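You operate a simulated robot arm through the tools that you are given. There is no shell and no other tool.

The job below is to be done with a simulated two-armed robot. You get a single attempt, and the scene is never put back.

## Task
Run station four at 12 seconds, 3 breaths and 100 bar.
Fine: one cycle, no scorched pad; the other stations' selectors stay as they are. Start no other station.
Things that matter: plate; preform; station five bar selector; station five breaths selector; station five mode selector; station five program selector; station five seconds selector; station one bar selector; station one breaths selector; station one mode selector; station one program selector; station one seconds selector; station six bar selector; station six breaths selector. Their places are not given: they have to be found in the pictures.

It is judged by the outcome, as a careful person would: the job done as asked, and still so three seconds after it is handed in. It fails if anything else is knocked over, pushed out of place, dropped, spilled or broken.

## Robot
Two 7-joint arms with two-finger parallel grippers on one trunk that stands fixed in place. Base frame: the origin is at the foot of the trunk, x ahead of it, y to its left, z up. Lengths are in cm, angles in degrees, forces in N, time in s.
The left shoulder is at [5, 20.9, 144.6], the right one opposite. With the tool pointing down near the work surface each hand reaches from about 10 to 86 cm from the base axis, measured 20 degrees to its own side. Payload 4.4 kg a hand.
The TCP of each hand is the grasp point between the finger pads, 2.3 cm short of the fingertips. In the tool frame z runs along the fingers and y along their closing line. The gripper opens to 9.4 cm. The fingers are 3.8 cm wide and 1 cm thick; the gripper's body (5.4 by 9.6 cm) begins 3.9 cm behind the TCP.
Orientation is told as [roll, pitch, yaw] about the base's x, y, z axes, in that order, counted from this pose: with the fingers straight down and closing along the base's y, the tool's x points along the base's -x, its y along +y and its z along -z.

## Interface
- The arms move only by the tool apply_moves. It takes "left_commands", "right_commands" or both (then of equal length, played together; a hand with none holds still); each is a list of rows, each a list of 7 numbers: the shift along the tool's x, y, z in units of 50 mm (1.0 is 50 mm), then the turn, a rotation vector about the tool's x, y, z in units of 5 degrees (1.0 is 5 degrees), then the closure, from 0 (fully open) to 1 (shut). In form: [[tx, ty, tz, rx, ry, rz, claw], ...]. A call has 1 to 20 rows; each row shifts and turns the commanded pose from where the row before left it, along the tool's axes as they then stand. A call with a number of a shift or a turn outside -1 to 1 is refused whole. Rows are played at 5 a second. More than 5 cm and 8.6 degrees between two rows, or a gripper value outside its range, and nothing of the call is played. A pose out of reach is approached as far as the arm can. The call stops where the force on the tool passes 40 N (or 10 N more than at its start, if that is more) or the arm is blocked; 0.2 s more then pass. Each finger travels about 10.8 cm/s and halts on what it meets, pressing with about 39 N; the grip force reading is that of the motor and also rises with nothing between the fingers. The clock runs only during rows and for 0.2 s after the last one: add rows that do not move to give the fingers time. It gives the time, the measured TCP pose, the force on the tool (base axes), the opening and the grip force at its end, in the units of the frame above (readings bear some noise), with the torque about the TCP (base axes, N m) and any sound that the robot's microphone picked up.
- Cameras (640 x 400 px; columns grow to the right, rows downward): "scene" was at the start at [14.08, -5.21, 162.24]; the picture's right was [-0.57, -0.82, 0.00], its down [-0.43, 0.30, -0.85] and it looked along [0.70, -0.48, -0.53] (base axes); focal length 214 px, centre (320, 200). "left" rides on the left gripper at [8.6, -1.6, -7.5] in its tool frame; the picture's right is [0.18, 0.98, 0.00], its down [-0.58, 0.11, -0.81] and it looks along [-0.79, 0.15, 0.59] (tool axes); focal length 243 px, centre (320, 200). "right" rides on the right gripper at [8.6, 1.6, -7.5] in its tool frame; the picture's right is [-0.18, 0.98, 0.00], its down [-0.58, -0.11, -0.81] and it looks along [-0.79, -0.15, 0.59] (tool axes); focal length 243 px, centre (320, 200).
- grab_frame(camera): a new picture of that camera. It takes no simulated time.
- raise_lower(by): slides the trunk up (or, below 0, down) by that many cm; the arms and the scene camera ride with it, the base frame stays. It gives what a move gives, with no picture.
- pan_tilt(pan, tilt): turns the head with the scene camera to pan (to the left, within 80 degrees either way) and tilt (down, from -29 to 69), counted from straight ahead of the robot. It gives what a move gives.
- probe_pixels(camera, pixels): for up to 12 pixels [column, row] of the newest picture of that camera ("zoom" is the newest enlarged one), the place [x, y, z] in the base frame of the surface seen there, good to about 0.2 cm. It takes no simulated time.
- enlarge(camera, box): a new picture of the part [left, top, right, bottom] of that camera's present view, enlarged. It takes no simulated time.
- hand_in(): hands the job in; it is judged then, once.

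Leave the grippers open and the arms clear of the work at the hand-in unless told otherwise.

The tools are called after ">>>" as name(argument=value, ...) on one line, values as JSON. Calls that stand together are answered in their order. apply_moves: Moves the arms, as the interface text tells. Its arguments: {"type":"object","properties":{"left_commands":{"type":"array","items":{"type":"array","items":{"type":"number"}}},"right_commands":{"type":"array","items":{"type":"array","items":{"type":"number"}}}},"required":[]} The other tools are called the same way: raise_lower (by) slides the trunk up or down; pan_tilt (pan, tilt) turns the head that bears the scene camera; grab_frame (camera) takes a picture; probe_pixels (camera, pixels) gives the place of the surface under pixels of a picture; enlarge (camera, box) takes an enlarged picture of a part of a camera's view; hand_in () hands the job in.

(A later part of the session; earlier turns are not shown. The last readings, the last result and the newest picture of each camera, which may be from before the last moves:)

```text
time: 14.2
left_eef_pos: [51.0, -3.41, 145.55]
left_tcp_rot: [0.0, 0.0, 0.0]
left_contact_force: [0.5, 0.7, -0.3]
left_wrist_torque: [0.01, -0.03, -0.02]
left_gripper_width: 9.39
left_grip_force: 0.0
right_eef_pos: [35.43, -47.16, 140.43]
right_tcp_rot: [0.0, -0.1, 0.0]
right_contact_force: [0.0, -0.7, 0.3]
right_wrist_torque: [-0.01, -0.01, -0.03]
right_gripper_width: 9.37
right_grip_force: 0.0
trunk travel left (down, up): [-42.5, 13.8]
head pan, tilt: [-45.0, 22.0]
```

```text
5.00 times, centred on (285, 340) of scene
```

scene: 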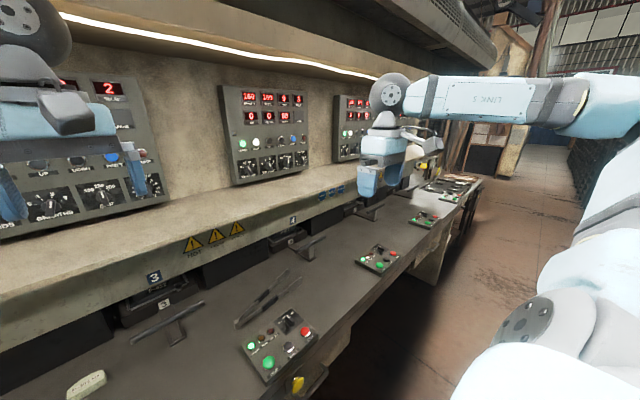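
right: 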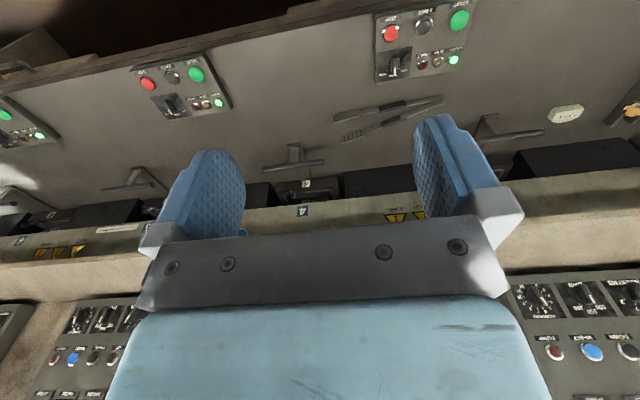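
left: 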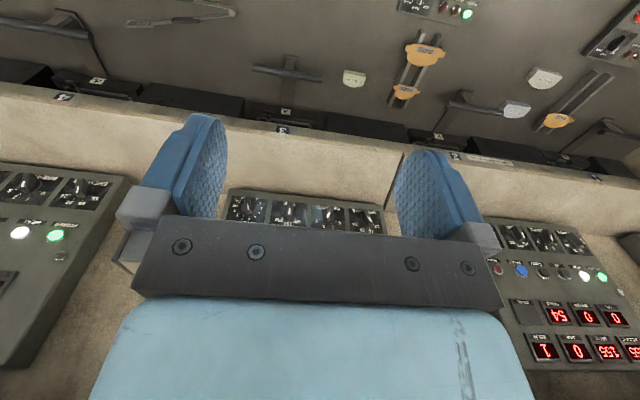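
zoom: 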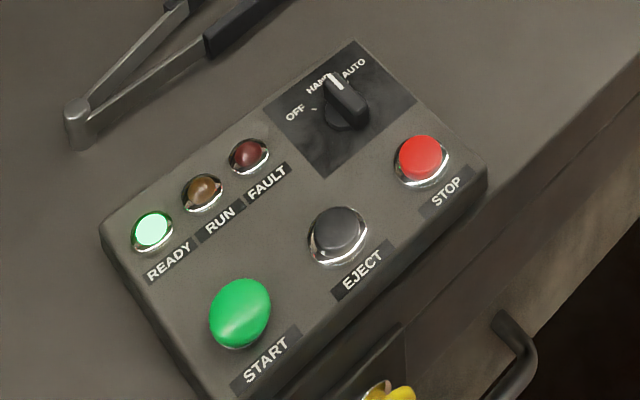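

Station three's mode knob points to HAND, while station four's points to AUTO. In HAND the panel selectors should apply, so the mode must go AUTO → HAND. I'll start with the panel dials: the right hand swings from fingers-down to fingers-forward (+x) while moving toward the panel, in two stages.

>>> apply_moves(right_commands=[[-0.385, 0.062, 0.054, 0, -1, 0, 0.5], [-0.379, 0.062, 0.088, 0, -1, 0, 0.5], [-0.37, 0.062, 0.121, 0, -1, 0, 0.5], [-0.358, 0.062, 0.152, 0, -1, 0, 0.5], [-0.343, 0.062, 0.183, 0, -1, 0, 0.5], [-0.326, 0.062, 0.212, 0, -1, 0, 0.5], [-0.306, 0.062, 0.24, 0, -1, 0, 0.5], [-0.284, 0.062, 0.266, 0, -1, 0, 0.5], [-0.26, 0.062, 0.289, 0, -1, 0, 0.5]])

>>> grab_frame(camera="scene")

```text
time: 16.2
left_eef_pos: [51.04, -3.57, 145.52]
left_tcp_rot: [0.0, -0.1, -0.1]
left_contact_force: [-0.4, 0.2, 0.8]
left_wrist_torque: [0.02, 0.0, 0.04]
left_gripper_width: 9.37
left_grip_force: 0.0
right_eef_pos: [52.71, -44.38, 138.01]
right_tcp_rot: [0.0, -45.1, 0.0]
right_contact_force: [-0.1, 0.7, 0.1]
right_wrist_torque: [-0.03, -0.03, 0.04]
right_gripper_width: 4.69
right_grip_force: 0.0
trunk travel left (down, up): [-42.5, 13.8]
head pan, tilt: [-45.0, 22.0]
```

```text
taken
```

scene: 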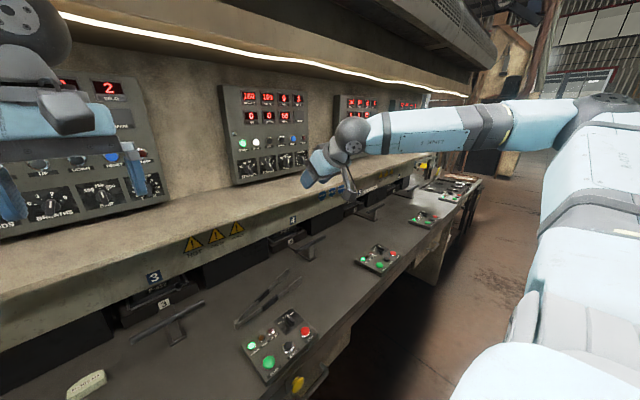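

The swing is going as planned: TCP at (52.7, -44.4, 138) with pitch -45. I'll finish the rotation and bring the hand to about x = 70.

>>> apply_moves(right_commands=[[-0.234, 0.062, 0.311, 0, -1, 0, 0.5], [-0.206, 0.062, 0.33, 0, -1, 0, 0.5], [-0.176, 0.062, 0.346, 0, -1, 0, 0.5], [-0.145, 0.062, 0.361, 0, -1, 0, 0.5], [-0.114, 0.062, 0.372, 0, -1, 0, 0.5], [-0.081, 0.062, 0.38, 0, -1, 0, 0.5], [-0.047, 0.062, 0.386, 0, -1, 0, 0.5], [-0.013, 0.062, 0.389, 0, -1, 0, 0.5], [0.021, 0.062, 0.388, 0, -1, 0, 0.5], [0, 0, 0, 0, 0, 0, 0.5]])

>>> grab_frame(camera="scene")

>>> grab_frame(camera="right")

```text
time: 18.4
left_eef_pos: [51.0, -3.66, 145.58]
left_tcp_rot: [0.0, 0.0, 0.0]
left_contact_force: [0.1, 0.2, -0.5]
left_wrist_torque: [0.05, -0.03, -0.01]
left_gripper_width: 9.4
left_grip_force: 0.0
right_eef_pos: [68.49, -42.72, 141.06]
right_tcp_rot: [-0.4, -86.5, 0.4]
right_contact_force: [0.0, -0.9, 0.1]
right_wrist_torque: [0.02, -0.01, -0.02]
right_gripper_width: 4.7
right_grip_force: 0.1
right hand out of reach, approached as far as the arm can: row 8, 9
trunk travel left (down, up): [-42.5, 13.8]
head pan, tilt: [-45.0, 22.0]
```

```text
taken
```

scene: 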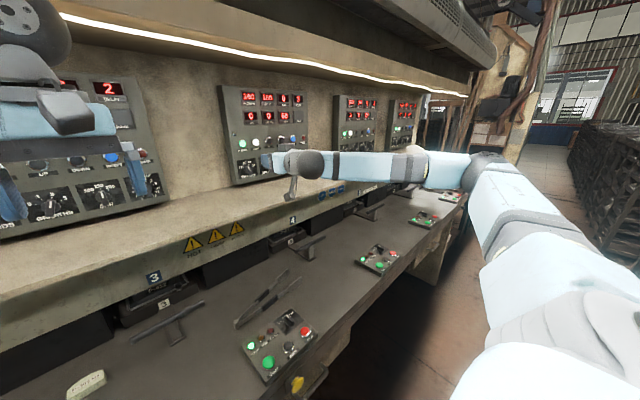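

```text
taken
```

right: 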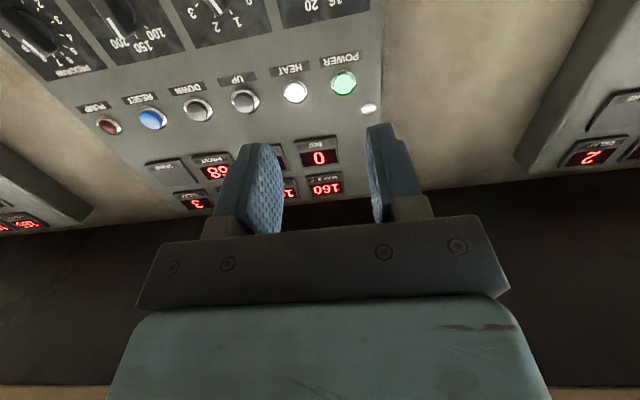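

The right hand stopped slightly short at (68.5, -42.7, 141) with pitch -86.5, so it hit some limit. I'll move a little forward and down in small steps to see whether the limit eases as the arm extends.

>>> apply_moves(right_commands=[[0.2, 0, 0.2, 0, 0, 0, 0.5], [0.2, 0, 0.2, 0, 0, 0, 0.5], [0, 0, 0, 0, 0, 0, 0.5]])

>>> grab_frame(camera="right")

```text
time: 19.2
left_eef_pos: [51.04, -3.48, 145.57]
left_tcp_rot: [0.0, 0.0, -0.1]
left_contact_force: [-0.3, -0.6, -0.1]
left_wrist_torque: [0.03, 0.01, 0.0]
left_gripper_width: 9.42
left_grip_force: 0.0
right_eef_pos: [70.34, -42.88, 140.5]
right_tcp_rot: [0.1, -85.9, 0.2]
right_contact_force: [0.5, -0.7, 0.1]
right_wrist_torque: [0.01, 0.01, -0.01]
right_gripper_width: 4.7
right_grip_force: 0.0
right hand out of reach, approached as far as the arm can: row 1, 2
trunk travel left (down, up): [-42.5, 13.8]
head pan, tilt: [-45.0, 22.0]
```

```text
taken
```

right: 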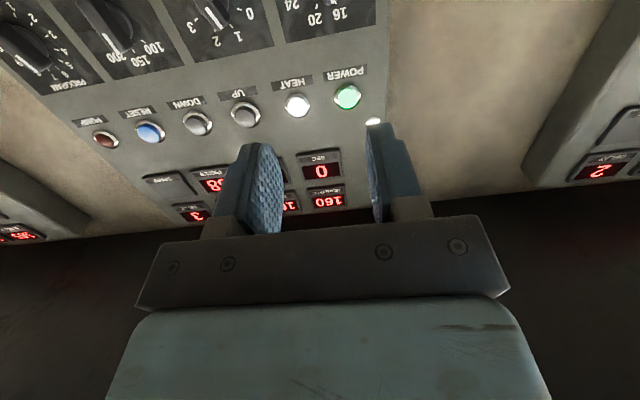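

The hand stays high (z 140.5) and can't level out, which looks like a wrist limit. Lowering the trunk so the forearm rises toward the wrist should free it. First I'll find where the shelf's front lip is, so the hand doesn't touch it, and retreat in x.

>>> probe_pixels(camera="scene", pixels=[[180, 225], [180, 230], [180, 234], [180, 238], [240, 205], [240, 210], [240, 214], [240, 218], [285, 196], [285, 200]])

>>> apply_moves(right_commands=[[-0.2, 0, -0.5, 0, 0, 0, 0.5], [-0.2, 0, -0.5, 0, 0, 0, 0.5], [-0.2, 0, -0.5, 0, 0, 0, 0.5], [0, 0, -0.5, 0, 0, 0, 0.5]])

```text
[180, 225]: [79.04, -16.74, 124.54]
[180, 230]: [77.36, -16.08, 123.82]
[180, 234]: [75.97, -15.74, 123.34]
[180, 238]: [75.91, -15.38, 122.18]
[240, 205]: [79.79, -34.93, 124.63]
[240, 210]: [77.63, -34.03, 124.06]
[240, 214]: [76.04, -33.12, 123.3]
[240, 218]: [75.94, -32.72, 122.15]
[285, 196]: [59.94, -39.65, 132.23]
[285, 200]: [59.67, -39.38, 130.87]
```

```text
time: 20.2
left_eef_pos: [50.76, -3.61, 145.6]
left_tcp_rot: [-0.1, 0.0, 0.0]
left_contact_force: [0.2, -0.1, -0.4]
left_wrist_torque: [0.04, 0.0, -0.01]
left_gripper_width: 9.38
left_grip_force: 0.0
right_eef_pos: [60.26, -42.92, 144.19]
right_tcp_rot: [0.7, -86.5, -0.6]
right_contact_force: [0.7, -0.5, 0.6]
right_wrist_torque: [0.01, 0.0, 0.01]
right_gripper_width: 4.69
right_grip_force: 0.1
trunk travel left (down, up): [-42.5, 13.8]
head pan, tilt: [-45.0, 22.0]
```

The shelf lip is at x ≈ 76, z ≈ 123. The hand is back at x ≈ 60, so I'll lower the trunk by 16 cm.

>>> raise_lower(by=-16)

>>> grab_frame(camera="scene")

```text
time: 22.0
left_eef_pos: [51.05, -3.53, 129.46]
left_tcp_rot: [0.0, 0.0, -0.1]
left_contact_force: [0.6, 0.0, 0.2]
left_wrist_torque: [0.01, -0.02, 0.01]
left_gripper_width: 9.43
left_grip_force: 0.2
right_eef_pos: [60.49, -42.84, 128.01]
right_tcp_rot: [0.0, -86.4, 0.2]
right_contact_force: [-0.5, -0.2, 0.3]
right_wrist_torque: [-0.03, 0.04, 0.03]
right_gripper_width: 4.72
right_grip_force: 0.1
trunk travel left (down, up): [-26.5, 29.8]
head pan, tilt: [-45.0, 22.0]
```

```text
taken
```

scene: 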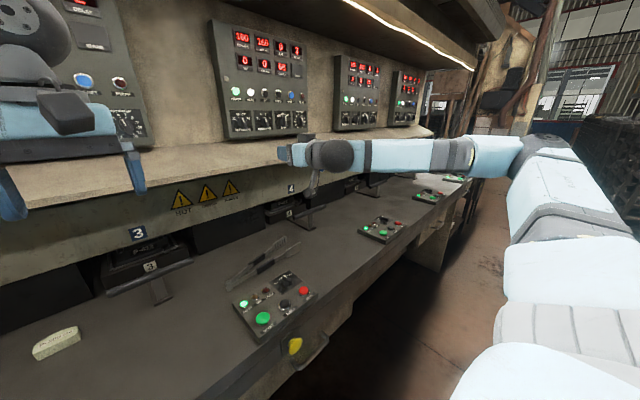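

The trunk is lower and the hand is at (60.5, -42.8, 128). Now I'll raise the hand to z ≈ 136 and level the pitch to -90.

>>> apply_moves(right_commands=[[-0.4, 0, 0, 0, 0, 0, 0.5], [-0.4, 0, 0, 0, 0, 0, 0.5], [-0.4, 0, 0, 0, -0.36, 0, 0.5], [-0.4, 0, 0, 0, -0.36, 0, 0.5], [0, 0, 0.4, 0, 0, 0, 0.5], [0, 0, 0.4, 0, 0, 0, 0.5], [0, 0, 0, 0, 0, 0, 0.5]])

>>> grab_frame(camera="right")

```text
time: 23.6
left_eef_pos: [51.05, -3.61, 129.63]
left_tcp_rot: [0.0, 0.1, 0.0]
left_contact_force: [0.6, -0.2, 0.1]
left_wrist_torque: [0.01, -0.02, -0.04]
left_gripper_width: 9.4
left_grip_force: 0.0
right_eef_pos: [64.91, -43.0, 135.96]
right_tcp_rot: [164.6, -89.9, -164.6]
right_contact_force: [0.3, -0.5, 0.2]
right_wrist_torque: [-0.01, 0.01, 0.0]
right_gripper_width: 4.71
right_grip_force: 0.1
trunk travel left (down, up): [-26.5, 29.8]
head pan, tilt: [-45.0, 22.0]
```

```text
taken
```

right: 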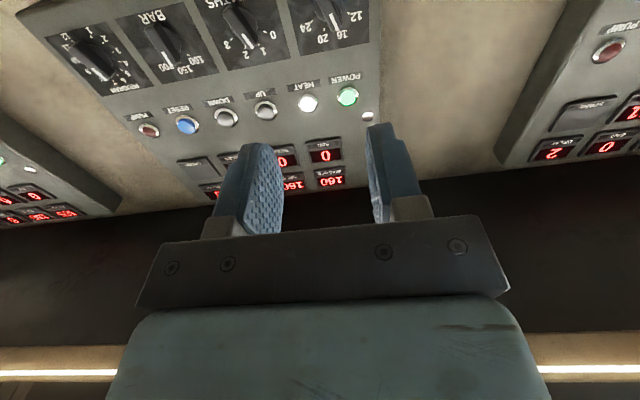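

The hand is level at (64.9, -43.0, 136), facing the panel. I'll enlarge the hand camera's view of the dials to get their exact positions and angles.

>>> enlarge(camera="right", box=[130, 0, 380, 90])

>>> enlarge(camera="scene", box=[210, 95, 320, 150])

```text
2.56 times, centred on (255, 45) of right
```

zoom: 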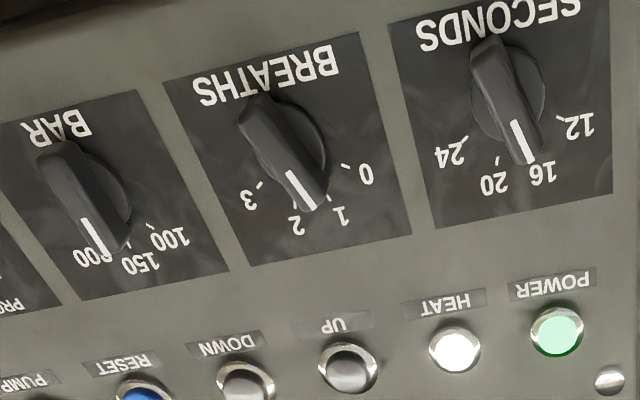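

```text
5.82 times, centred on (265, 122) of scene
```

zoom: 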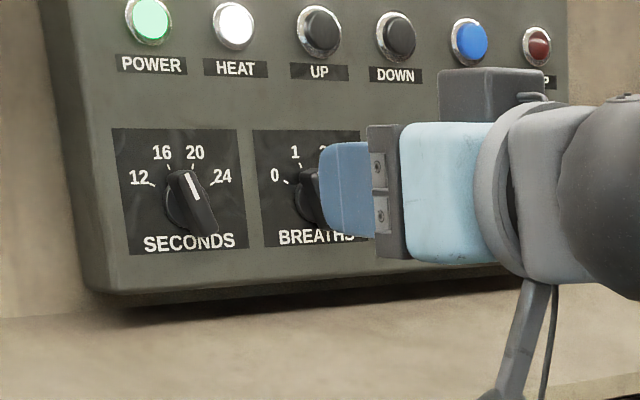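

The SECONDS pointer sits over the 16 tick. BREATHS and BAR need a closer look because of parallax.

>>> enlarge(camera="right", box=[200, 0, 300, 62])

>>> enlarge(camera="right", box=[125, 15, 225, 77])

>>> enlarge(camera="right", box=[280, 0, 380, 62])

```text
6.40 times, centred on (250, 31) of right
```

zoom: 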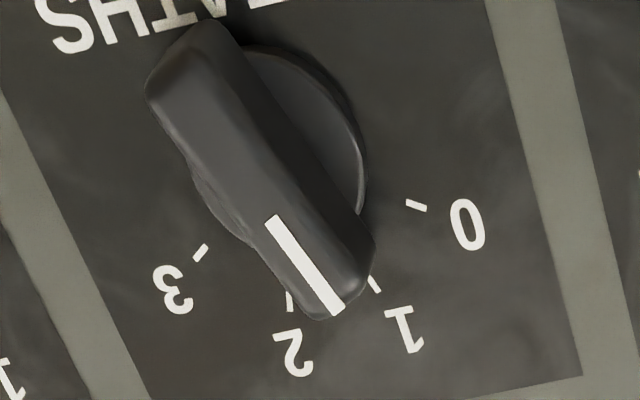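

```text
6.40 times, centred on (175, 46) of right
```

zoom: 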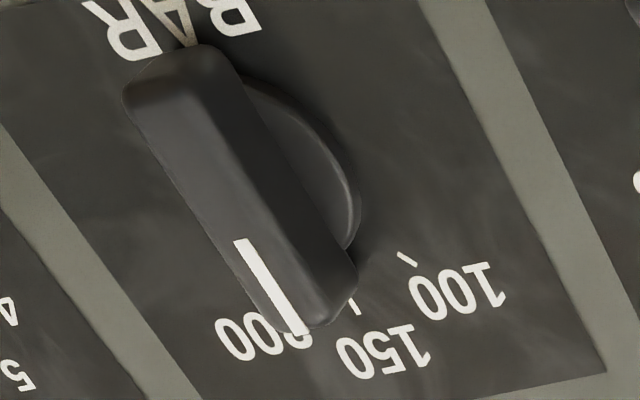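

```text
6.40 times, centred on (330, 31) of right
```

zoom: 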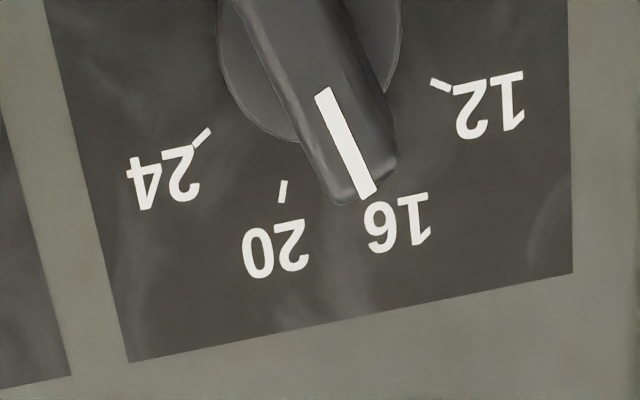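

BAR reads 150 (pointer straight up), BREATHS reads 1 and SECONDS reads 16. I'll probe the SECONDS dial's ticks, pointer ends and handle edges for exact geometry.

>>> probe_pixels(camera="zoom", pixels=[[440, 86], [283, 190], [203, 137], [322, 92], [368, 195], [285, 10], [330, 150], [380, 120], [390, 140], [350, 205], [250, 60], [385, 20]])

>>> enlarge(camera="scene", box=[225, 110, 275, 145])

```text
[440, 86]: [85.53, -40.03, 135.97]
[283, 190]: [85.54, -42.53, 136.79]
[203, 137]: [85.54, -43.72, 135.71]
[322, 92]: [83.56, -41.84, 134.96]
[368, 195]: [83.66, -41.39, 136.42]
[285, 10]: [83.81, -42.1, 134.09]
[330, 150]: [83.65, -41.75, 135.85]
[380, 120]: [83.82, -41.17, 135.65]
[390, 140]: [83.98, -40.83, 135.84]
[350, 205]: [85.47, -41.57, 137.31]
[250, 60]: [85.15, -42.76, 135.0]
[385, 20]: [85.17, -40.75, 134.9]
```

```text
11.43 times, centred on (250, 128) of scene
```

zoom: 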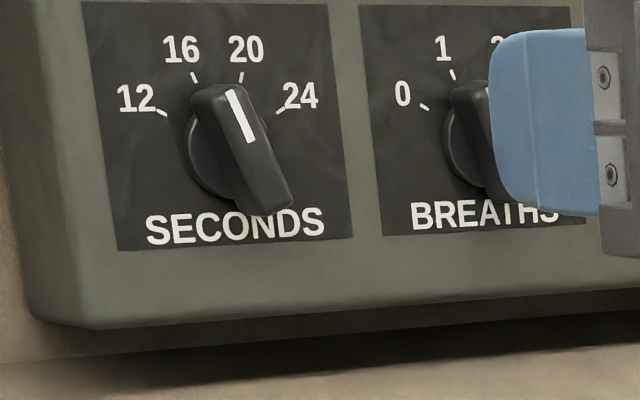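

From the probes, the SECONDS knob centre is about (y -41.9, z 134.9). The pointer is at about -19°, the ticks are about 40° apart, and the handle face is at x ≈ 83.6. I'll line the hand up with it, roll the fingers by -20° and approach to x ≈ 78.

>>> apply_moves(right_commands=[[0.216, 0.224, 0.3, 0, 0, 0, 0.5], [0, 0, 0.3, 0, 0, -1, 0.5], [0, 0, 0.3, 0, 0, -1, 0.5], [0, 0, 0.3, 0, 0, -1, 0.5], [0, 0, 0.4, 0, 0, -1, 0.5], [0, 0, 0.4, 0, 0, 0, 0.5], [0, 0, 0.4, 0, 0, 0, 0.5], [0, 0, 0, 0, 0, 0, 0.5]])

>>> grab_frame(camera="right")

>>> grab_frame(camera="scene")

```text
time: 25.4
left_eef_pos: [51.02, -3.58, 129.6]
left_tcp_rot: [0.1, 0.1, -0.1]
left_contact_force: [-0.1, 0.8, 0.3]
left_wrist_torque: [0.01, -0.03, 0.02]
left_gripper_width: 9.38
left_grip_force: 0.1
right_eef_pos: [76.8, -41.84, 134.87]
right_tcp_rot: [-90.1, -70.0, 90.2]
right_contact_force: [-0.2, 0.1, 0.3]
right_wrist_torque: [0.03, -0.02, -0.01]
right_gripper_width: 4.69
right_grip_force: 0.0
trunk travel left (down, up): [-26.5, 29.8]
head pan, tilt: [-45.0, 22.0]
```

```text
taken
```

right: 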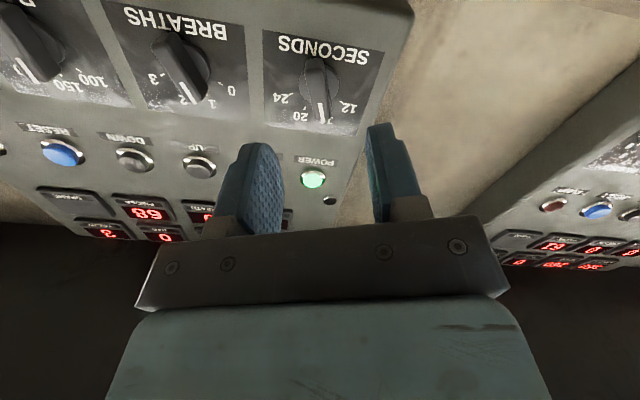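

```text
taken
```

scene: 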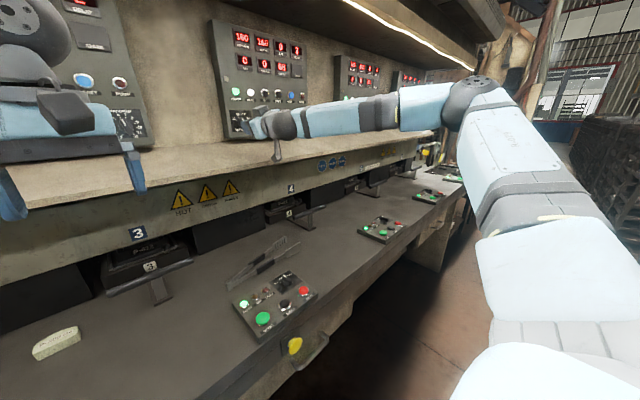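

The hand is centred on the SECONDS knob at (76.8, -41.84, 134.87) with a -20° roll. I'll move forward to x ≈ 82.5, fingers still open, and check.

>>> apply_moves(right_commands=[[0, 0, 0.35, 0, 0, 0, 0.5], [0, 0, 0.35, 0, 0, 0, 0.5], [0, 0, 0.3, 0, 0, 0, 0.5], [0, 0, 0.14, 0, 0, 0, 0.5], [0, 0, 0, 0, 0, 0, 0.5]])

>>> grab_frame(camera="right")

>>> enlarge(camera="right", box=[240, 60, 400, 220])

>>> enlarge(camera="scene", box=[215, 90, 315, 150])

```text
time: 26.6
left_eef_pos: [51.13, -3.61, 129.54]
left_tcp_rot: [-0.1, 0.0, -0.1]
left_contact_force: [-0.2, -0.2, 0.5]
left_wrist_torque: [0.0, -0.03, -0.02]
left_gripper_width: 9.38
left_grip_force: 0.1
right_eef_pos: [82.72, -41.84, 134.98]
right_tcp_rot: [-90.2, -70.1, 90.1]
right_contact_force: [1.3, 0.1, -0.7]
right_wrist_torque: [-0.01, -0.03, -0.04]
right_gripper_width: 4.7
right_grip_force: 0.1
trunk travel left (down, up): [-26.5, 29.8]
head pan, tilt: [-45.0, 22.0]
```

```text
taken
```

right: 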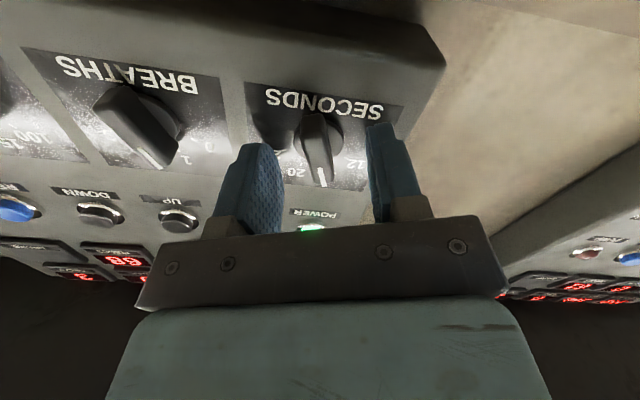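

```text
2.50 times, centred on (320, 140) of right
```

zoom: 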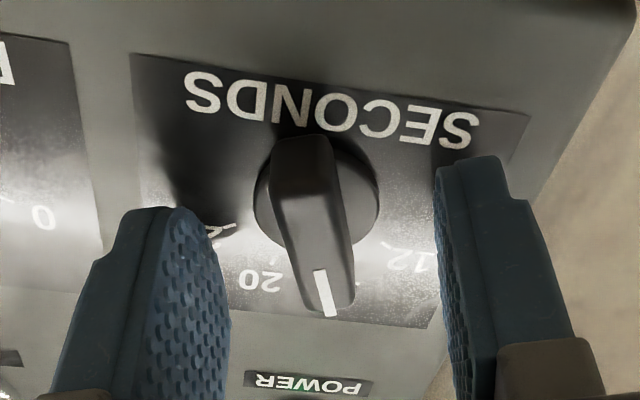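

```text
6.40 times, centred on (265, 120) of scene
```

zoom: 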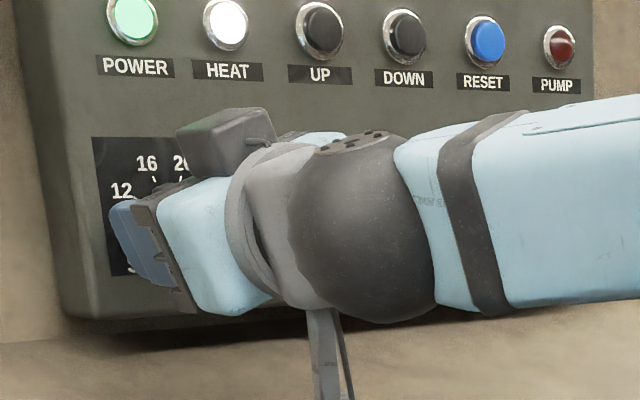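

The fingers straddle the SECONDS handle well, with the handle nearly centred between the pads. I'll close on it and read the width.

>>> apply_moves(right_commands=[[0, 0, 0, 0, 0, 0, 0.8], [0, 0, 0, 0, 0, 0, 1], [0, 0, 0, 0, 0, 0, 1]])

>>> enlarge(camera="right", box=[240, 60, 400, 220])

```text
time: 27.4
left_eef_pos: [51.02, -3.52, 129.47]
left_tcp_rot: [0.0, 0.0, 0.0]
left_contact_force: [0.4, 1.0, 0.2]
left_wrist_torque: [0.01, -0.05, 0.0]
left_gripper_width: 9.4
left_grip_force: 0.0
right_eef_pos: [82.57, -41.84, 134.97]
right_tcp_rot: [-90.1, -70.0, 90.1]
right_contact_force: [2.4, -1.6, 3.0]
right_wrist_torque: [-0.01, 0.25, -0.2]
right_gripper_width: 1.19
right_grip_force: 45.2
trunk travel left (down, up): [-26.5, 29.8]
head pan, tilt: [-45.0, 22.0]
```

```text
2.50 times, centred on (320, 140) of right
```

zoom: 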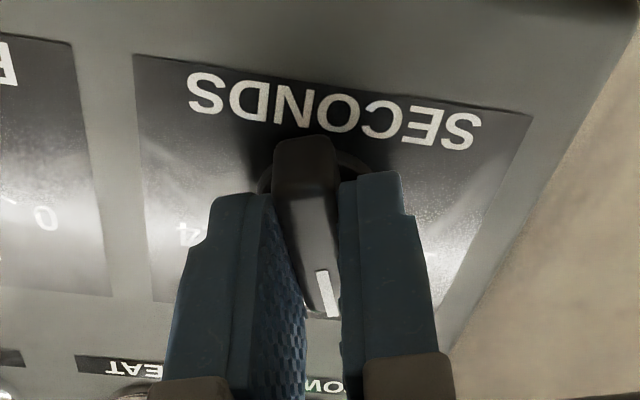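

Gripped at 1.19 cm with low side forces. I'll roll -40° (counter-clockwise from the front) to bring the pointer from 16 to 12.

>>> apply_moves(right_commands=[[0, 0, 0, 0, 0, -0.8, 1], [0, 0, 0, 0, 0, -0.8, 1], [0, 0, 0, 0, 0, -0.8, 1], [0, 0, 0, 0, 0, -0.8, 1], [0, 0, 0, 0, 0, -0.8, 1], [0, 0, 0, 0, 0, -0.8, 1], [0, 0, 0, 0, 0, -0.8, 1], [0, 0, 0, 0, 0, -0.8, 1], [0, 0, 0, 0, 0, -0.8, 1], [0, 0, 0, 0, 0, -0.8, 1], [0, 0, 0, 0, 0, 0, 1]])

>>> grab_frame(camera="right")

>>> grab_frame(camera="scene")

```text
time: 29.8
left_eef_pos: [51.02, -3.59, 129.57]
left_tcp_rot: [0.1, 0.0, -0.1]
left_contact_force: [0.1, 0.8, 0.4]
left_wrist_torque: [-0.03, -0.04, -0.05]
left_gripper_width: 9.42
left_grip_force: 0.1
right_eef_pos: [82.66, -41.79, 134.86]
right_tcp_rot: [-89.9, -30.0, 90.1]
right_contact_force: [-10.1, 4.6, -10.1]
right_wrist_torque: [0.05, 0.7, -1.06]
right_gripper_width: 1.19
right_grip_force: 44.7
trunk travel left (down, up): [-26.5, 29.8]
head pan, tilt: [-45.0, 22.0]
```

```text
taken
```

right: 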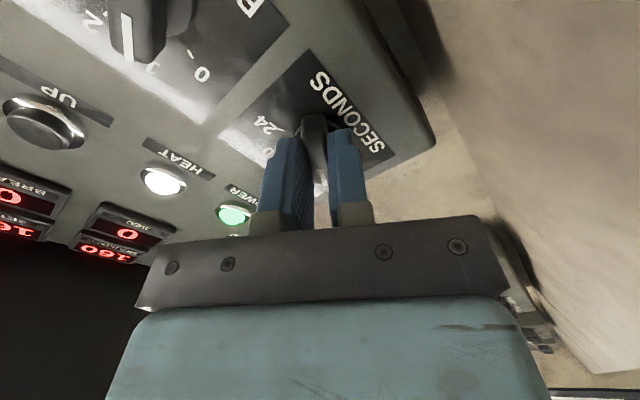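

```text
taken
```

scene: 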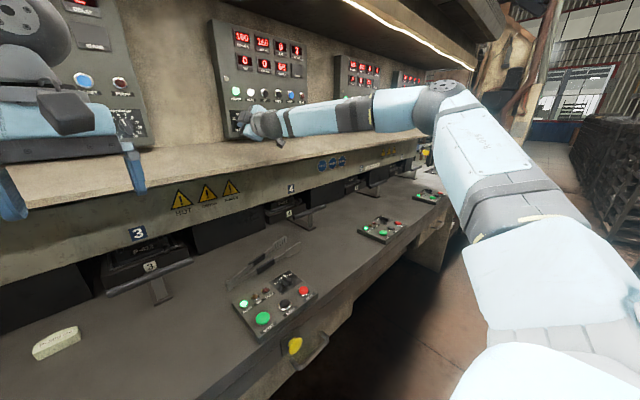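

The roll is now -60° and the knob followed. I'll open the fingers and back off to read the dial.

>>> apply_moves(right_commands=[[0, 0, 0, 0, 0, 0, 0.5], [0, 0, 0, 0, 0, 0, 0.5], [0, 0, -0.4, 0, 0, 0, 0.5], [0, 0, -0.4, 0, 0, 0, 0.5], [0, 0, -0.4, 0, 0, 0, 0.5], [0, 0, 0, 0, 0, 0, 0.5]])

>>> grab_frame(camera="right")

>>> enlarge(camera="right", box=[160, 0, 400, 150])

```text
time: 31.2
left_eef_pos: [51.15, -3.6, 129.48]
left_tcp_rot: [0.0, -0.1, 0.0]
left_contact_force: [0.9, 0.0, -0.4]
left_wrist_torque: [0.0, 0.05, 0.01]
left_gripper_width: 9.39
left_grip_force: 0.0
right_eef_pos: [76.61, -41.9, 134.87]
right_tcp_rot: [-90.0, -30.1, 90.1]
right_contact_force: [-0.1, 0.6, 0.3]
right_wrist_torque: [-0.02, -0.01, 0.01]
right_gripper_width: 4.7
right_grip_force: 0.1
trunk travel left (down, up): [-26.5, 29.8]
head pan, tilt: [-45.0, 22.0]
```

```text
taken
```

right: 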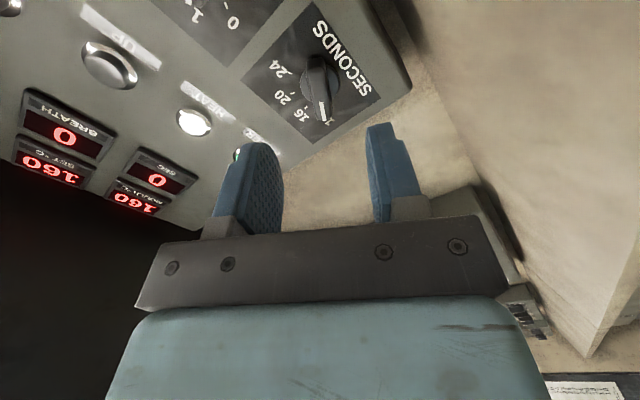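

```text
2.67 times, centred on (280, 75) of right
```

zoom: 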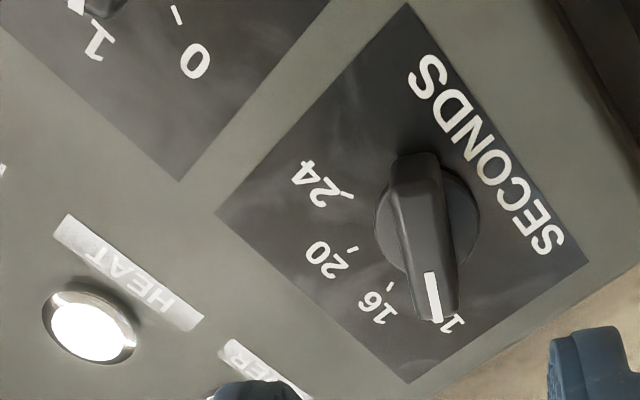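

SECONDS now points at 12, with the 16, 20 and 24 ticks all showing free. Next is BREATHS: I'll roll the hand back to -20° and shift to y ≈ -50 at the same standoff.

>>> apply_moves(right_commands=[[0, 0, -0.2, 0, 0, 1, 0.5], [0, 0, -0.2, 0, 0, 1, 0.5], [0, 0, 0, 0, 0, 1, 0.5], [0, 0, 0, 0, 0, 1, 0.5], [0, 0, 0, 0, 0, 1, 0.5], [0, 0, 0, 0, 0, 1, 0.5], [0, 0, 0, 0, 0, 1, 0.5], [0, 0, 0, 0, 0, 1, 0.5], [0.14, -0.38, 0, 0, 0, 0, 0.5], [0.14, -0.38, 0, 0, 0, 0, 0.5], [0.14, -0.38, 0, 0, 0, 0, 0.5], [0.14, -0.38, 0, 0, 0, 0, 0.5], [0, 0, 0, 0, 0, 0, 0.5]])

>>> grab_frame(camera="right")

>>> enlarge(camera="right", box=[260, 10, 390, 90])

```text
time: 34.0
left_eef_pos: [51.05, -3.53, 129.41]
left_tcp_rot: [0.0, 0.0, 0.0]
left_contact_force: [-0.1, 0.3, -0.4]
left_wrist_torque: [0.01, 0.0, -0.03]
left_gripper_width: 9.38
left_grip_force: 0.0
right_eef_pos: [74.49, -49.92, 134.89]
right_tcp_rot: [-90.1, -70.0, 90.1]
right_contact_force: [0.0, -0.3, -0.1]
right_wrist_torque: [0.01, -0.02, -0.01]
right_gripper_width: 4.7
right_grip_force: 0.1
trunk travel left (down, up): [-26.5, 29.8]
head pan, tilt: [-45.0, 22.0]
```

```text
taken
```

right: 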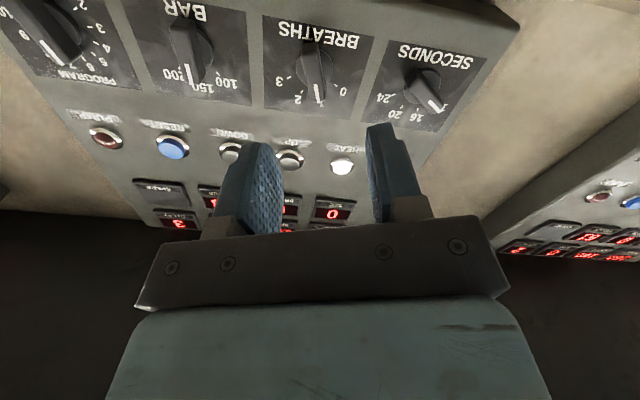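

```text
4.92 times, centred on (325, 50) of right
```

zoom: 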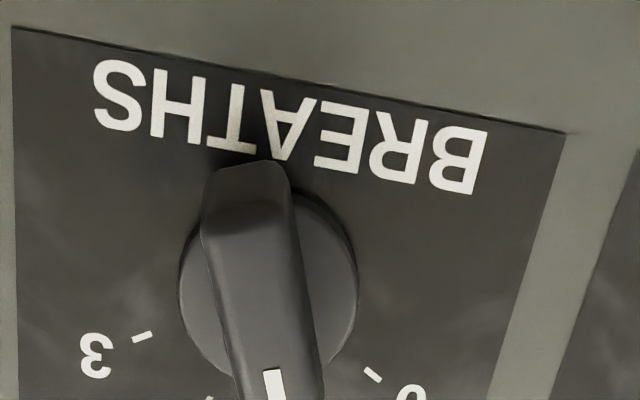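

The hand is in front of BREATHS. I'll enlarge slightly lower and probe the ticks and disc edges for the knob's centre.

>>> enlarge(camera="right", box=[265, 30, 375, 115])

```text
4.71 times, centred on (320, 72) of right
```

zoom: 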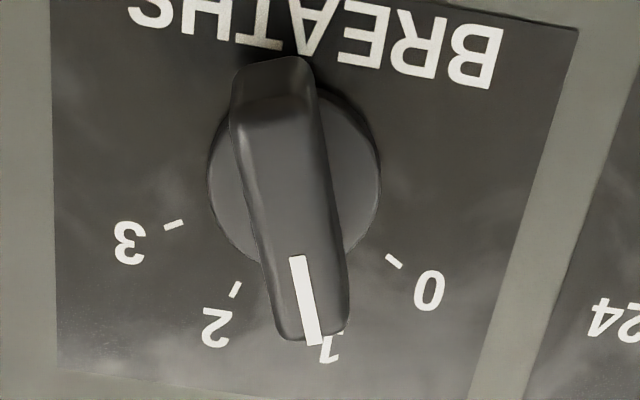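

>>> probe_pixels(camera="zoom", pixels=[[173, 224], [394, 262], [235, 290], [298, 260], [313, 340], [211, 165], [378, 185], [225, 185], [365, 205], [272, 80], [300, 325], [345, 345]])

```text
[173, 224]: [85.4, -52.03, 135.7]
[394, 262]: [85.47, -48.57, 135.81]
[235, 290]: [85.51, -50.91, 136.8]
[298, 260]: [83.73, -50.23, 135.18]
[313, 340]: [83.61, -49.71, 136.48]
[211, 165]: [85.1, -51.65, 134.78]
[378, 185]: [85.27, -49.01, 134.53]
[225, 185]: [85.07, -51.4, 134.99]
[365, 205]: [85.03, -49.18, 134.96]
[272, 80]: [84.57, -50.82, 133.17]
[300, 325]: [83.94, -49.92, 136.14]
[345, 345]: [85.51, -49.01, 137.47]
```

The BREATHS centre is at about (y -50.3, z 134.85) and the pointer is at about -21° (the "1"). I'll shift 0.4 cm to centre, go in to x ≈ 82.6 and grip.

>>> apply_moves(right_commands=[[0.026, -0.071, 0.4, 0, 0, 0, 0.5], [0, 0, 0.4, 0, 0, 0, 0.5], [0, 0, 0.4, 0, 0, 0, 0.5], [0, 0, 0.3, 0, 0, 0, 0.5], [0, 0, 0.12, 0, 0, 0, 0.5], [0, 0, 0, 0, 0, 0, 0.5]])

>>> grab_frame(camera="right")

>>> enlarge(camera="right", box=[240, 60, 400, 220])

```text
time: 35.4
left_eef_pos: [51.11, -3.66, 129.53]
left_tcp_rot: [0.0, 0.0, 0.0]
left_contact_force: [0.3, -0.4, -0.3]
left_wrist_torque: [0.0, -0.01, 0.03]
left_gripper_width: 9.41
left_grip_force: 0.0
right_eef_pos: [82.69, -50.34, 135.04]
right_tcp_rot: [-90.0, -70.1, 90.0]
right_contact_force: [0.6, 0.1, -0.4]
right_wrist_torque: [-0.04, 0.04, -0.02]
right_gripper_width: 4.68
right_grip_force: 0.1
trunk travel left (down, up): [-26.5, 29.8]
head pan, tilt: [-45.0, 22.0]
```

```text
taken
```

right: 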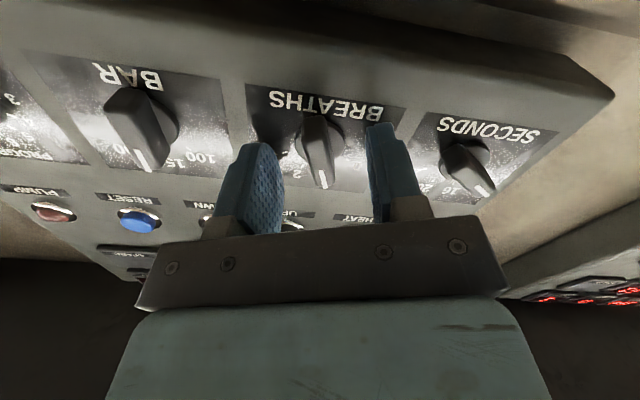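

```text
2.50 times, centred on (320, 140) of right
```

zoom: 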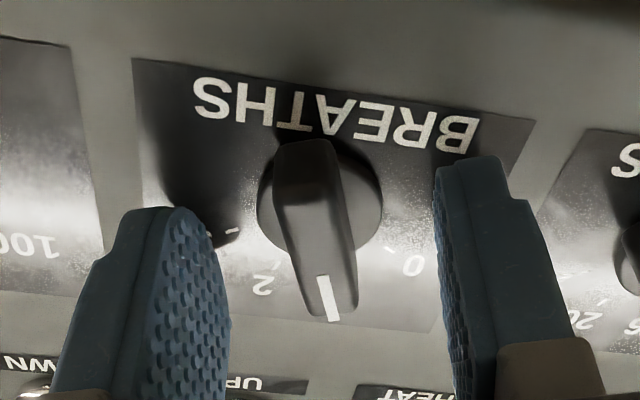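

The BREATHS handle sits between the pads just as SECONDS did. I'll close, then turn +80° (clockwise from the front) from 1 to 3.

>>> apply_moves(right_commands=[[0, 0, 0, 0, 0, 0, 0.8], [0, 0, 0, 0, 0, 0, 1], [0, 0, 0, 0, 0, 0, 1]])

>>> apply_moves(right_commands=[[0, 0, 0, 0, 0, 0.8, 1], [0, 0, 0, 0, 0, 0.8, 1], [0, 0, 0, 0, 0, 0.8, 1], [0, 0, 0, 0, 0, 0.8, 1], [0, 0, 0, 0, 0, 0.8, 1], [0, 0, 0, 0, 0, 0.8, 1], [0, 0, 0, 0, 0, 0.8, 1], [0, 0, 0, 0, 0, 0.8, 1], [0, 0, 0, 0, 0, 0.8, 1], [0, 0, 0, 0, 0, 0.8, 1], [0, 0, 0, 0, 0, 0.8, 1], [0, 0, 0, 0, 0, 0.8, 1], [0, 0, 0, 0, 0, 0.8, 1], [0, 0, 0, 0, 0, 0.8, 1], [0, 0, 0, 0, 0, 0.8, 1], [0, 0, 0, 0, 0, 0.8, 1], [0, 0, 0, 0, 0, 0.8, 1], [0, 0, 0, 0, 0, 0.8, 1], [0, 0, 0, 0, 0, 0.8, 1], [0, 0, 0, 0, 0, 0.8, 1]])

>>> grab_frame(camera="right")

>>> grab_frame(camera="scene")

```text
time: 36.2
left_eef_pos: [50.97, -3.63, 129.46]
left_tcp_rot: [0.0, 0.1, 0.0]
left_contact_force: [0.1, 0.9, 0.0]
left_wrist_torque: [0.01, 0.04, -0.02]
left_gripper_width: 9.4
left_grip_force: 0.0
right_eef_pos: [82.7, -50.28, 134.98]
right_tcp_rot: [-90.0, -70.1, 90.1]
right_contact_force: [-0.8, 2.0, -1.8]
right_wrist_torque: [-0.01, -0.52, 0.08]
right_gripper_width: 1.22
right_grip_force: 45.0
trunk travel left (down, up): [-26.5, 29.8]
head pan, tilt: [-45.0, 22.0]
```

```text
time: 40.4
left_eef_pos: [50.97, -3.71, 129.56]
left_tcp_rot: [0.1, 0.0, 0.0]
left_contact_force: [-0.9, 0.5, 0.7]
left_wrist_torque: [0.01, 0.0, -0.01]
left_gripper_width: 9.39
left_grip_force: 0.1
right_eef_pos: [82.71, -50.42, 134.83]
right_tcp_rot: [90.0, -29.8, -90.1]
right_contact_force: [14.1, -15.6, 16.4]
right_wrist_torque: [-0.19, -0.42, -0.6]
right_gripper_width: 1.18
right_grip_force: 45.0
trunk travel left (down, up): [-26.5, 29.8]
head pan, tilt: [-45.0, 22.0]
```

```text
taken
```

right: 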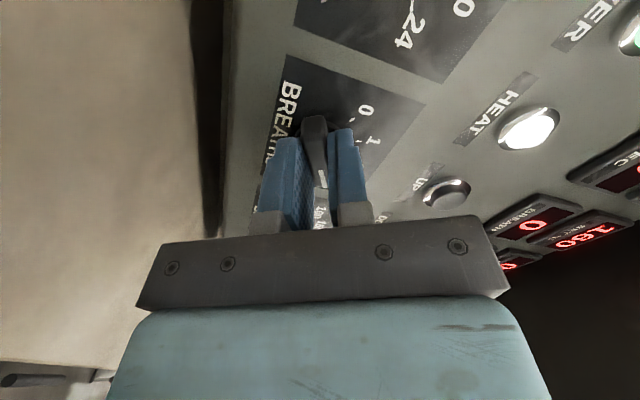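

```text
taken
```

scene: 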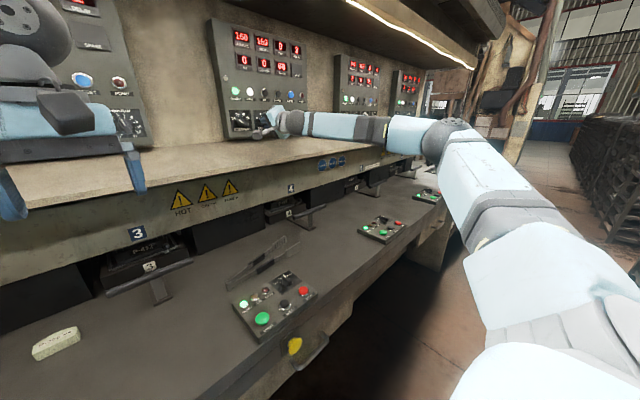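

The turn finished at +60° roll with the knob still gripped. I'll release, back off and read the dial.

>>> apply_moves(right_commands=[[0, 0, 0, 0, 0, 0, 0.5], [0, 0, 0, 0, 0, 0, 0.5], [0, 0, -0.4, 0, 0, 0, 0.5], [0, 0, -0.4, 0, 0, 0, 0.5], [0, 0, -0.4, 0, 0, 0, 0.5], [0, 0, 0, 0, 0, 0, 0.5]])

>>> grab_frame(camera="right")

>>> enlarge(camera="right", box=[240, 0, 480, 150])

```text
time: 41.8
left_eef_pos: [51.0, -3.47, 129.38]
left_tcp_rot: [0.0, 0.0, 0.1]
left_contact_force: [-0.4, 0.6, 0.1]
left_wrist_torque: [-0.01, 0.01, 0.0]
left_gripper_width: 9.41
left_grip_force: 0.0
right_eef_pos: [76.75, -50.2, 134.99]
right_tcp_rot: [90.0, -30.0, -89.9]
right_contact_force: [-0.2, 0.0, -0.3]
right_wrist_torque: [0.01, 0.01, -0.01]
right_gripper_width: 4.7
right_grip_force: 0.0
trunk travel left (down, up): [-26.5, 29.8]
head pan, tilt: [-45.0, 22.0]
```

```text
taken
```

right: 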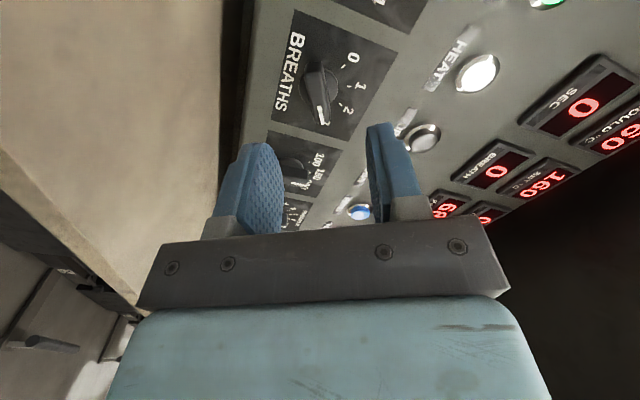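

```text
2.67 times, centred on (360, 75) of right
```

zoom: 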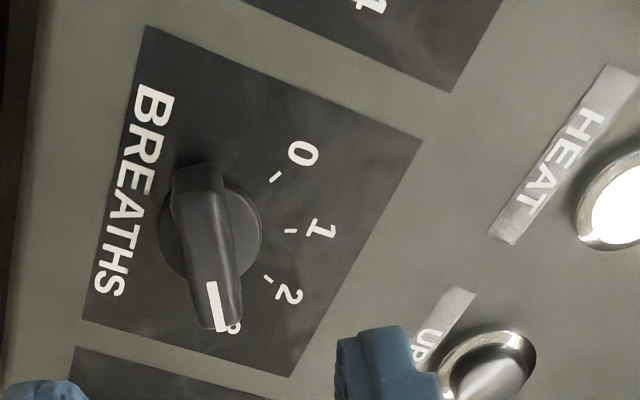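

BREATHS now covers the 3, with 0, 1 and 2 visible. Next is BAR: I'll roll back to 0° and shift to y ≈ -58.5.

>>> apply_moves(right_commands=[[0, 0, -0.2, 0, 0, -1, 0.5], [0, 0, -0.2, 0, 0, -1, 0.5], [0, 0, 0, 0, 0, -1, 0.5], [0, 0, 0, 0, 0, -1, 0.5], [0, 0, 0, 0, 0, -1, 0.5], [0, 0, 0, 0, 0, -1, 0.5], [0, 0, 0, 0, 0, -1, 0.5], [0, 0, 0, 0, 0, -1, 0.5], [0, 0, 0, 0, 0, -1, 0.5], [0, 0, 0, 0, 0, -1, 0.5], [0, 0, 0, 0, 0, -1, 0.5], [0, 0, 0, 0, 0, -1, 0.5], [0, -0.415, 0, 0, 0, 0, 0.5], [0, -0.415, 0, 0, 0, 0, 0.5], [0, -0.415, 0, 0, 0, 0, 0.5], [0, -0.415, 0, 0, 0, 0, 0.5], [0, 0, 0, 0, 0, 0, 0.5]])

>>> grab_frame(camera="right")

>>> enlarge(camera="right", box=[240, 20, 400, 120])

```text
time: 45.4
left_eef_pos: [50.94, -3.54, 129.61]
left_tcp_rot: [0.0, 0.0, 0.0]
left_contact_force: [-0.1, 0.1, -0.3]
left_wrist_torque: [0.0, 0.03, -0.04]
left_gripper_width: 9.41
left_grip_force: 0.1
right_eef_pos: [74.81, -58.6, 134.9]
right_tcp_rot: [-124.6, -90.0, 124.6]
right_contact_force: [-1.2, -0.1, 0.0]
right_wrist_torque: [-0.03, 0.02, 0.01]
right_gripper_width: 4.71
right_grip_force: 0.0
trunk travel left (down, up): [-26.5, 29.8]
head pan, tilt: [-45.0, 22.0]
```

```text
taken
```

right: 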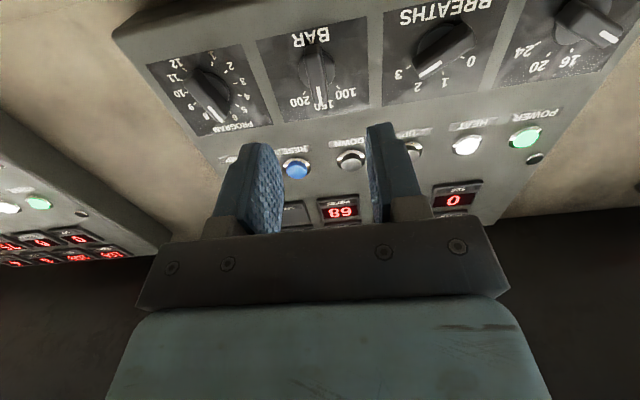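

```text
4.00 times, centred on (320, 70) of right
```

zoom: 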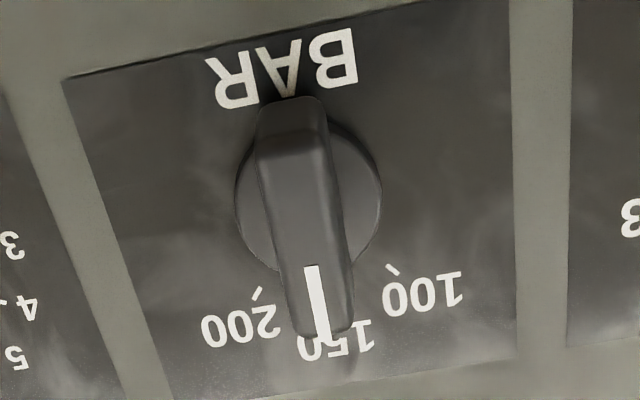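

The BAR pointer is clearly over 150. I'll probe its ticks and pointer for the centre and the tick spacing.

>>> probe_pixels(camera="zoom", pixels=[[258, 293], [392, 270], [312, 270], [321, 330], [238, 200], [380, 185], [245, 220], [376, 210], [295, 270], [345, 270]])

>>> enlarge(camera="right", box=[380, 0, 640, 120])

```text
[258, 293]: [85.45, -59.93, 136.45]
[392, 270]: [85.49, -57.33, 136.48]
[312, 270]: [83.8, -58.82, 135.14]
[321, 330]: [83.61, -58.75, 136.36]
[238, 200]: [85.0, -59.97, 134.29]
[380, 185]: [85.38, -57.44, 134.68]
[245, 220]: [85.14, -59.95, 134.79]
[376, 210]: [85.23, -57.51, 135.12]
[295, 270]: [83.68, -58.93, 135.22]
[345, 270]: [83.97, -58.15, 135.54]
```

```text
2.46 times, centred on (510, 60) of right
```

zoom: 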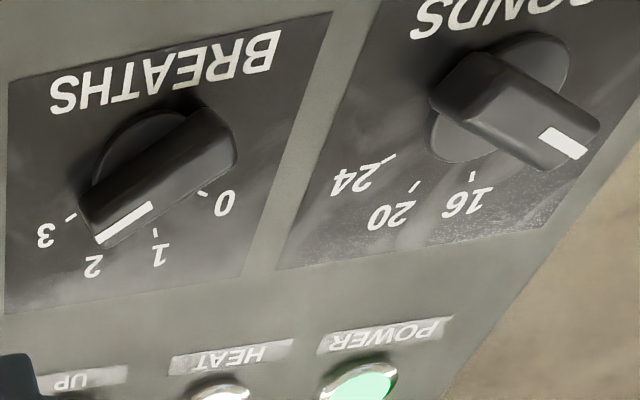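

The BAR knob is centred at (y -58.63, z 134.9), the ticks are ±40° apart, and the hand is already lined up. I'll go in 7.8 cm to x ≈ 82.6 and check.

>>> apply_moves(right_commands=[[0, 0, 0.4, 0, 0, 0, 0.5], [0, 0, 0.4, 0, 0, 0, 0.5], [0, 0, 0.4, 0, 0, 0, 0.5], [0, 0, 0.25, 0, 0, 0, 0.5], [0, 0, 0.11, 0, 0, 0, 0.5], [0, 0, 0, 0, 0, 0, 0.5]])

>>> enlarge(camera="right", box=[240, 60, 400, 220])

```text
time: 46.8
left_eef_pos: [51.05, -3.55, 129.43]
left_tcp_rot: [-0.1, 0.0, 0.0]
left_contact_force: [-0.2, -0.3, 0.5]
left_wrist_torque: [0.02, -0.01, -0.05]
left_gripper_width: 9.4
left_grip_force: 0.0
right_eef_pos: [82.6, -58.52, 135.0]
right_tcp_rot: [145.4, -89.9, -145.2]
right_contact_force: [0.4, -0.4, -0.1]
right_wrist_torque: [0.02, 0.0, 0.01]
right_gripper_width: 4.69
right_grip_force: 0.1
trunk travel left (down, up): [-26.5, 29.8]
head pan, tilt: [-45.0, 22.0]
```

```text
2.50 times, centred on (320, 140) of right
```

zoom: 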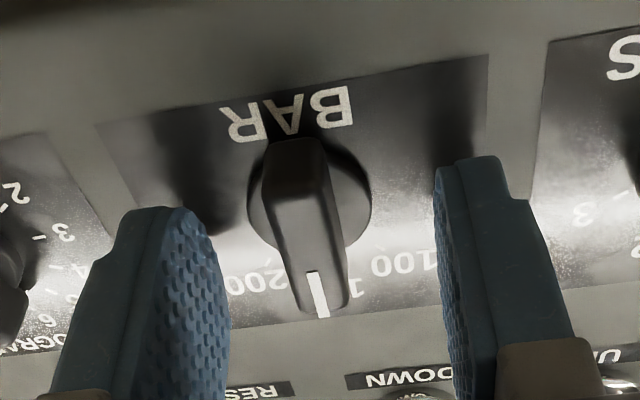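

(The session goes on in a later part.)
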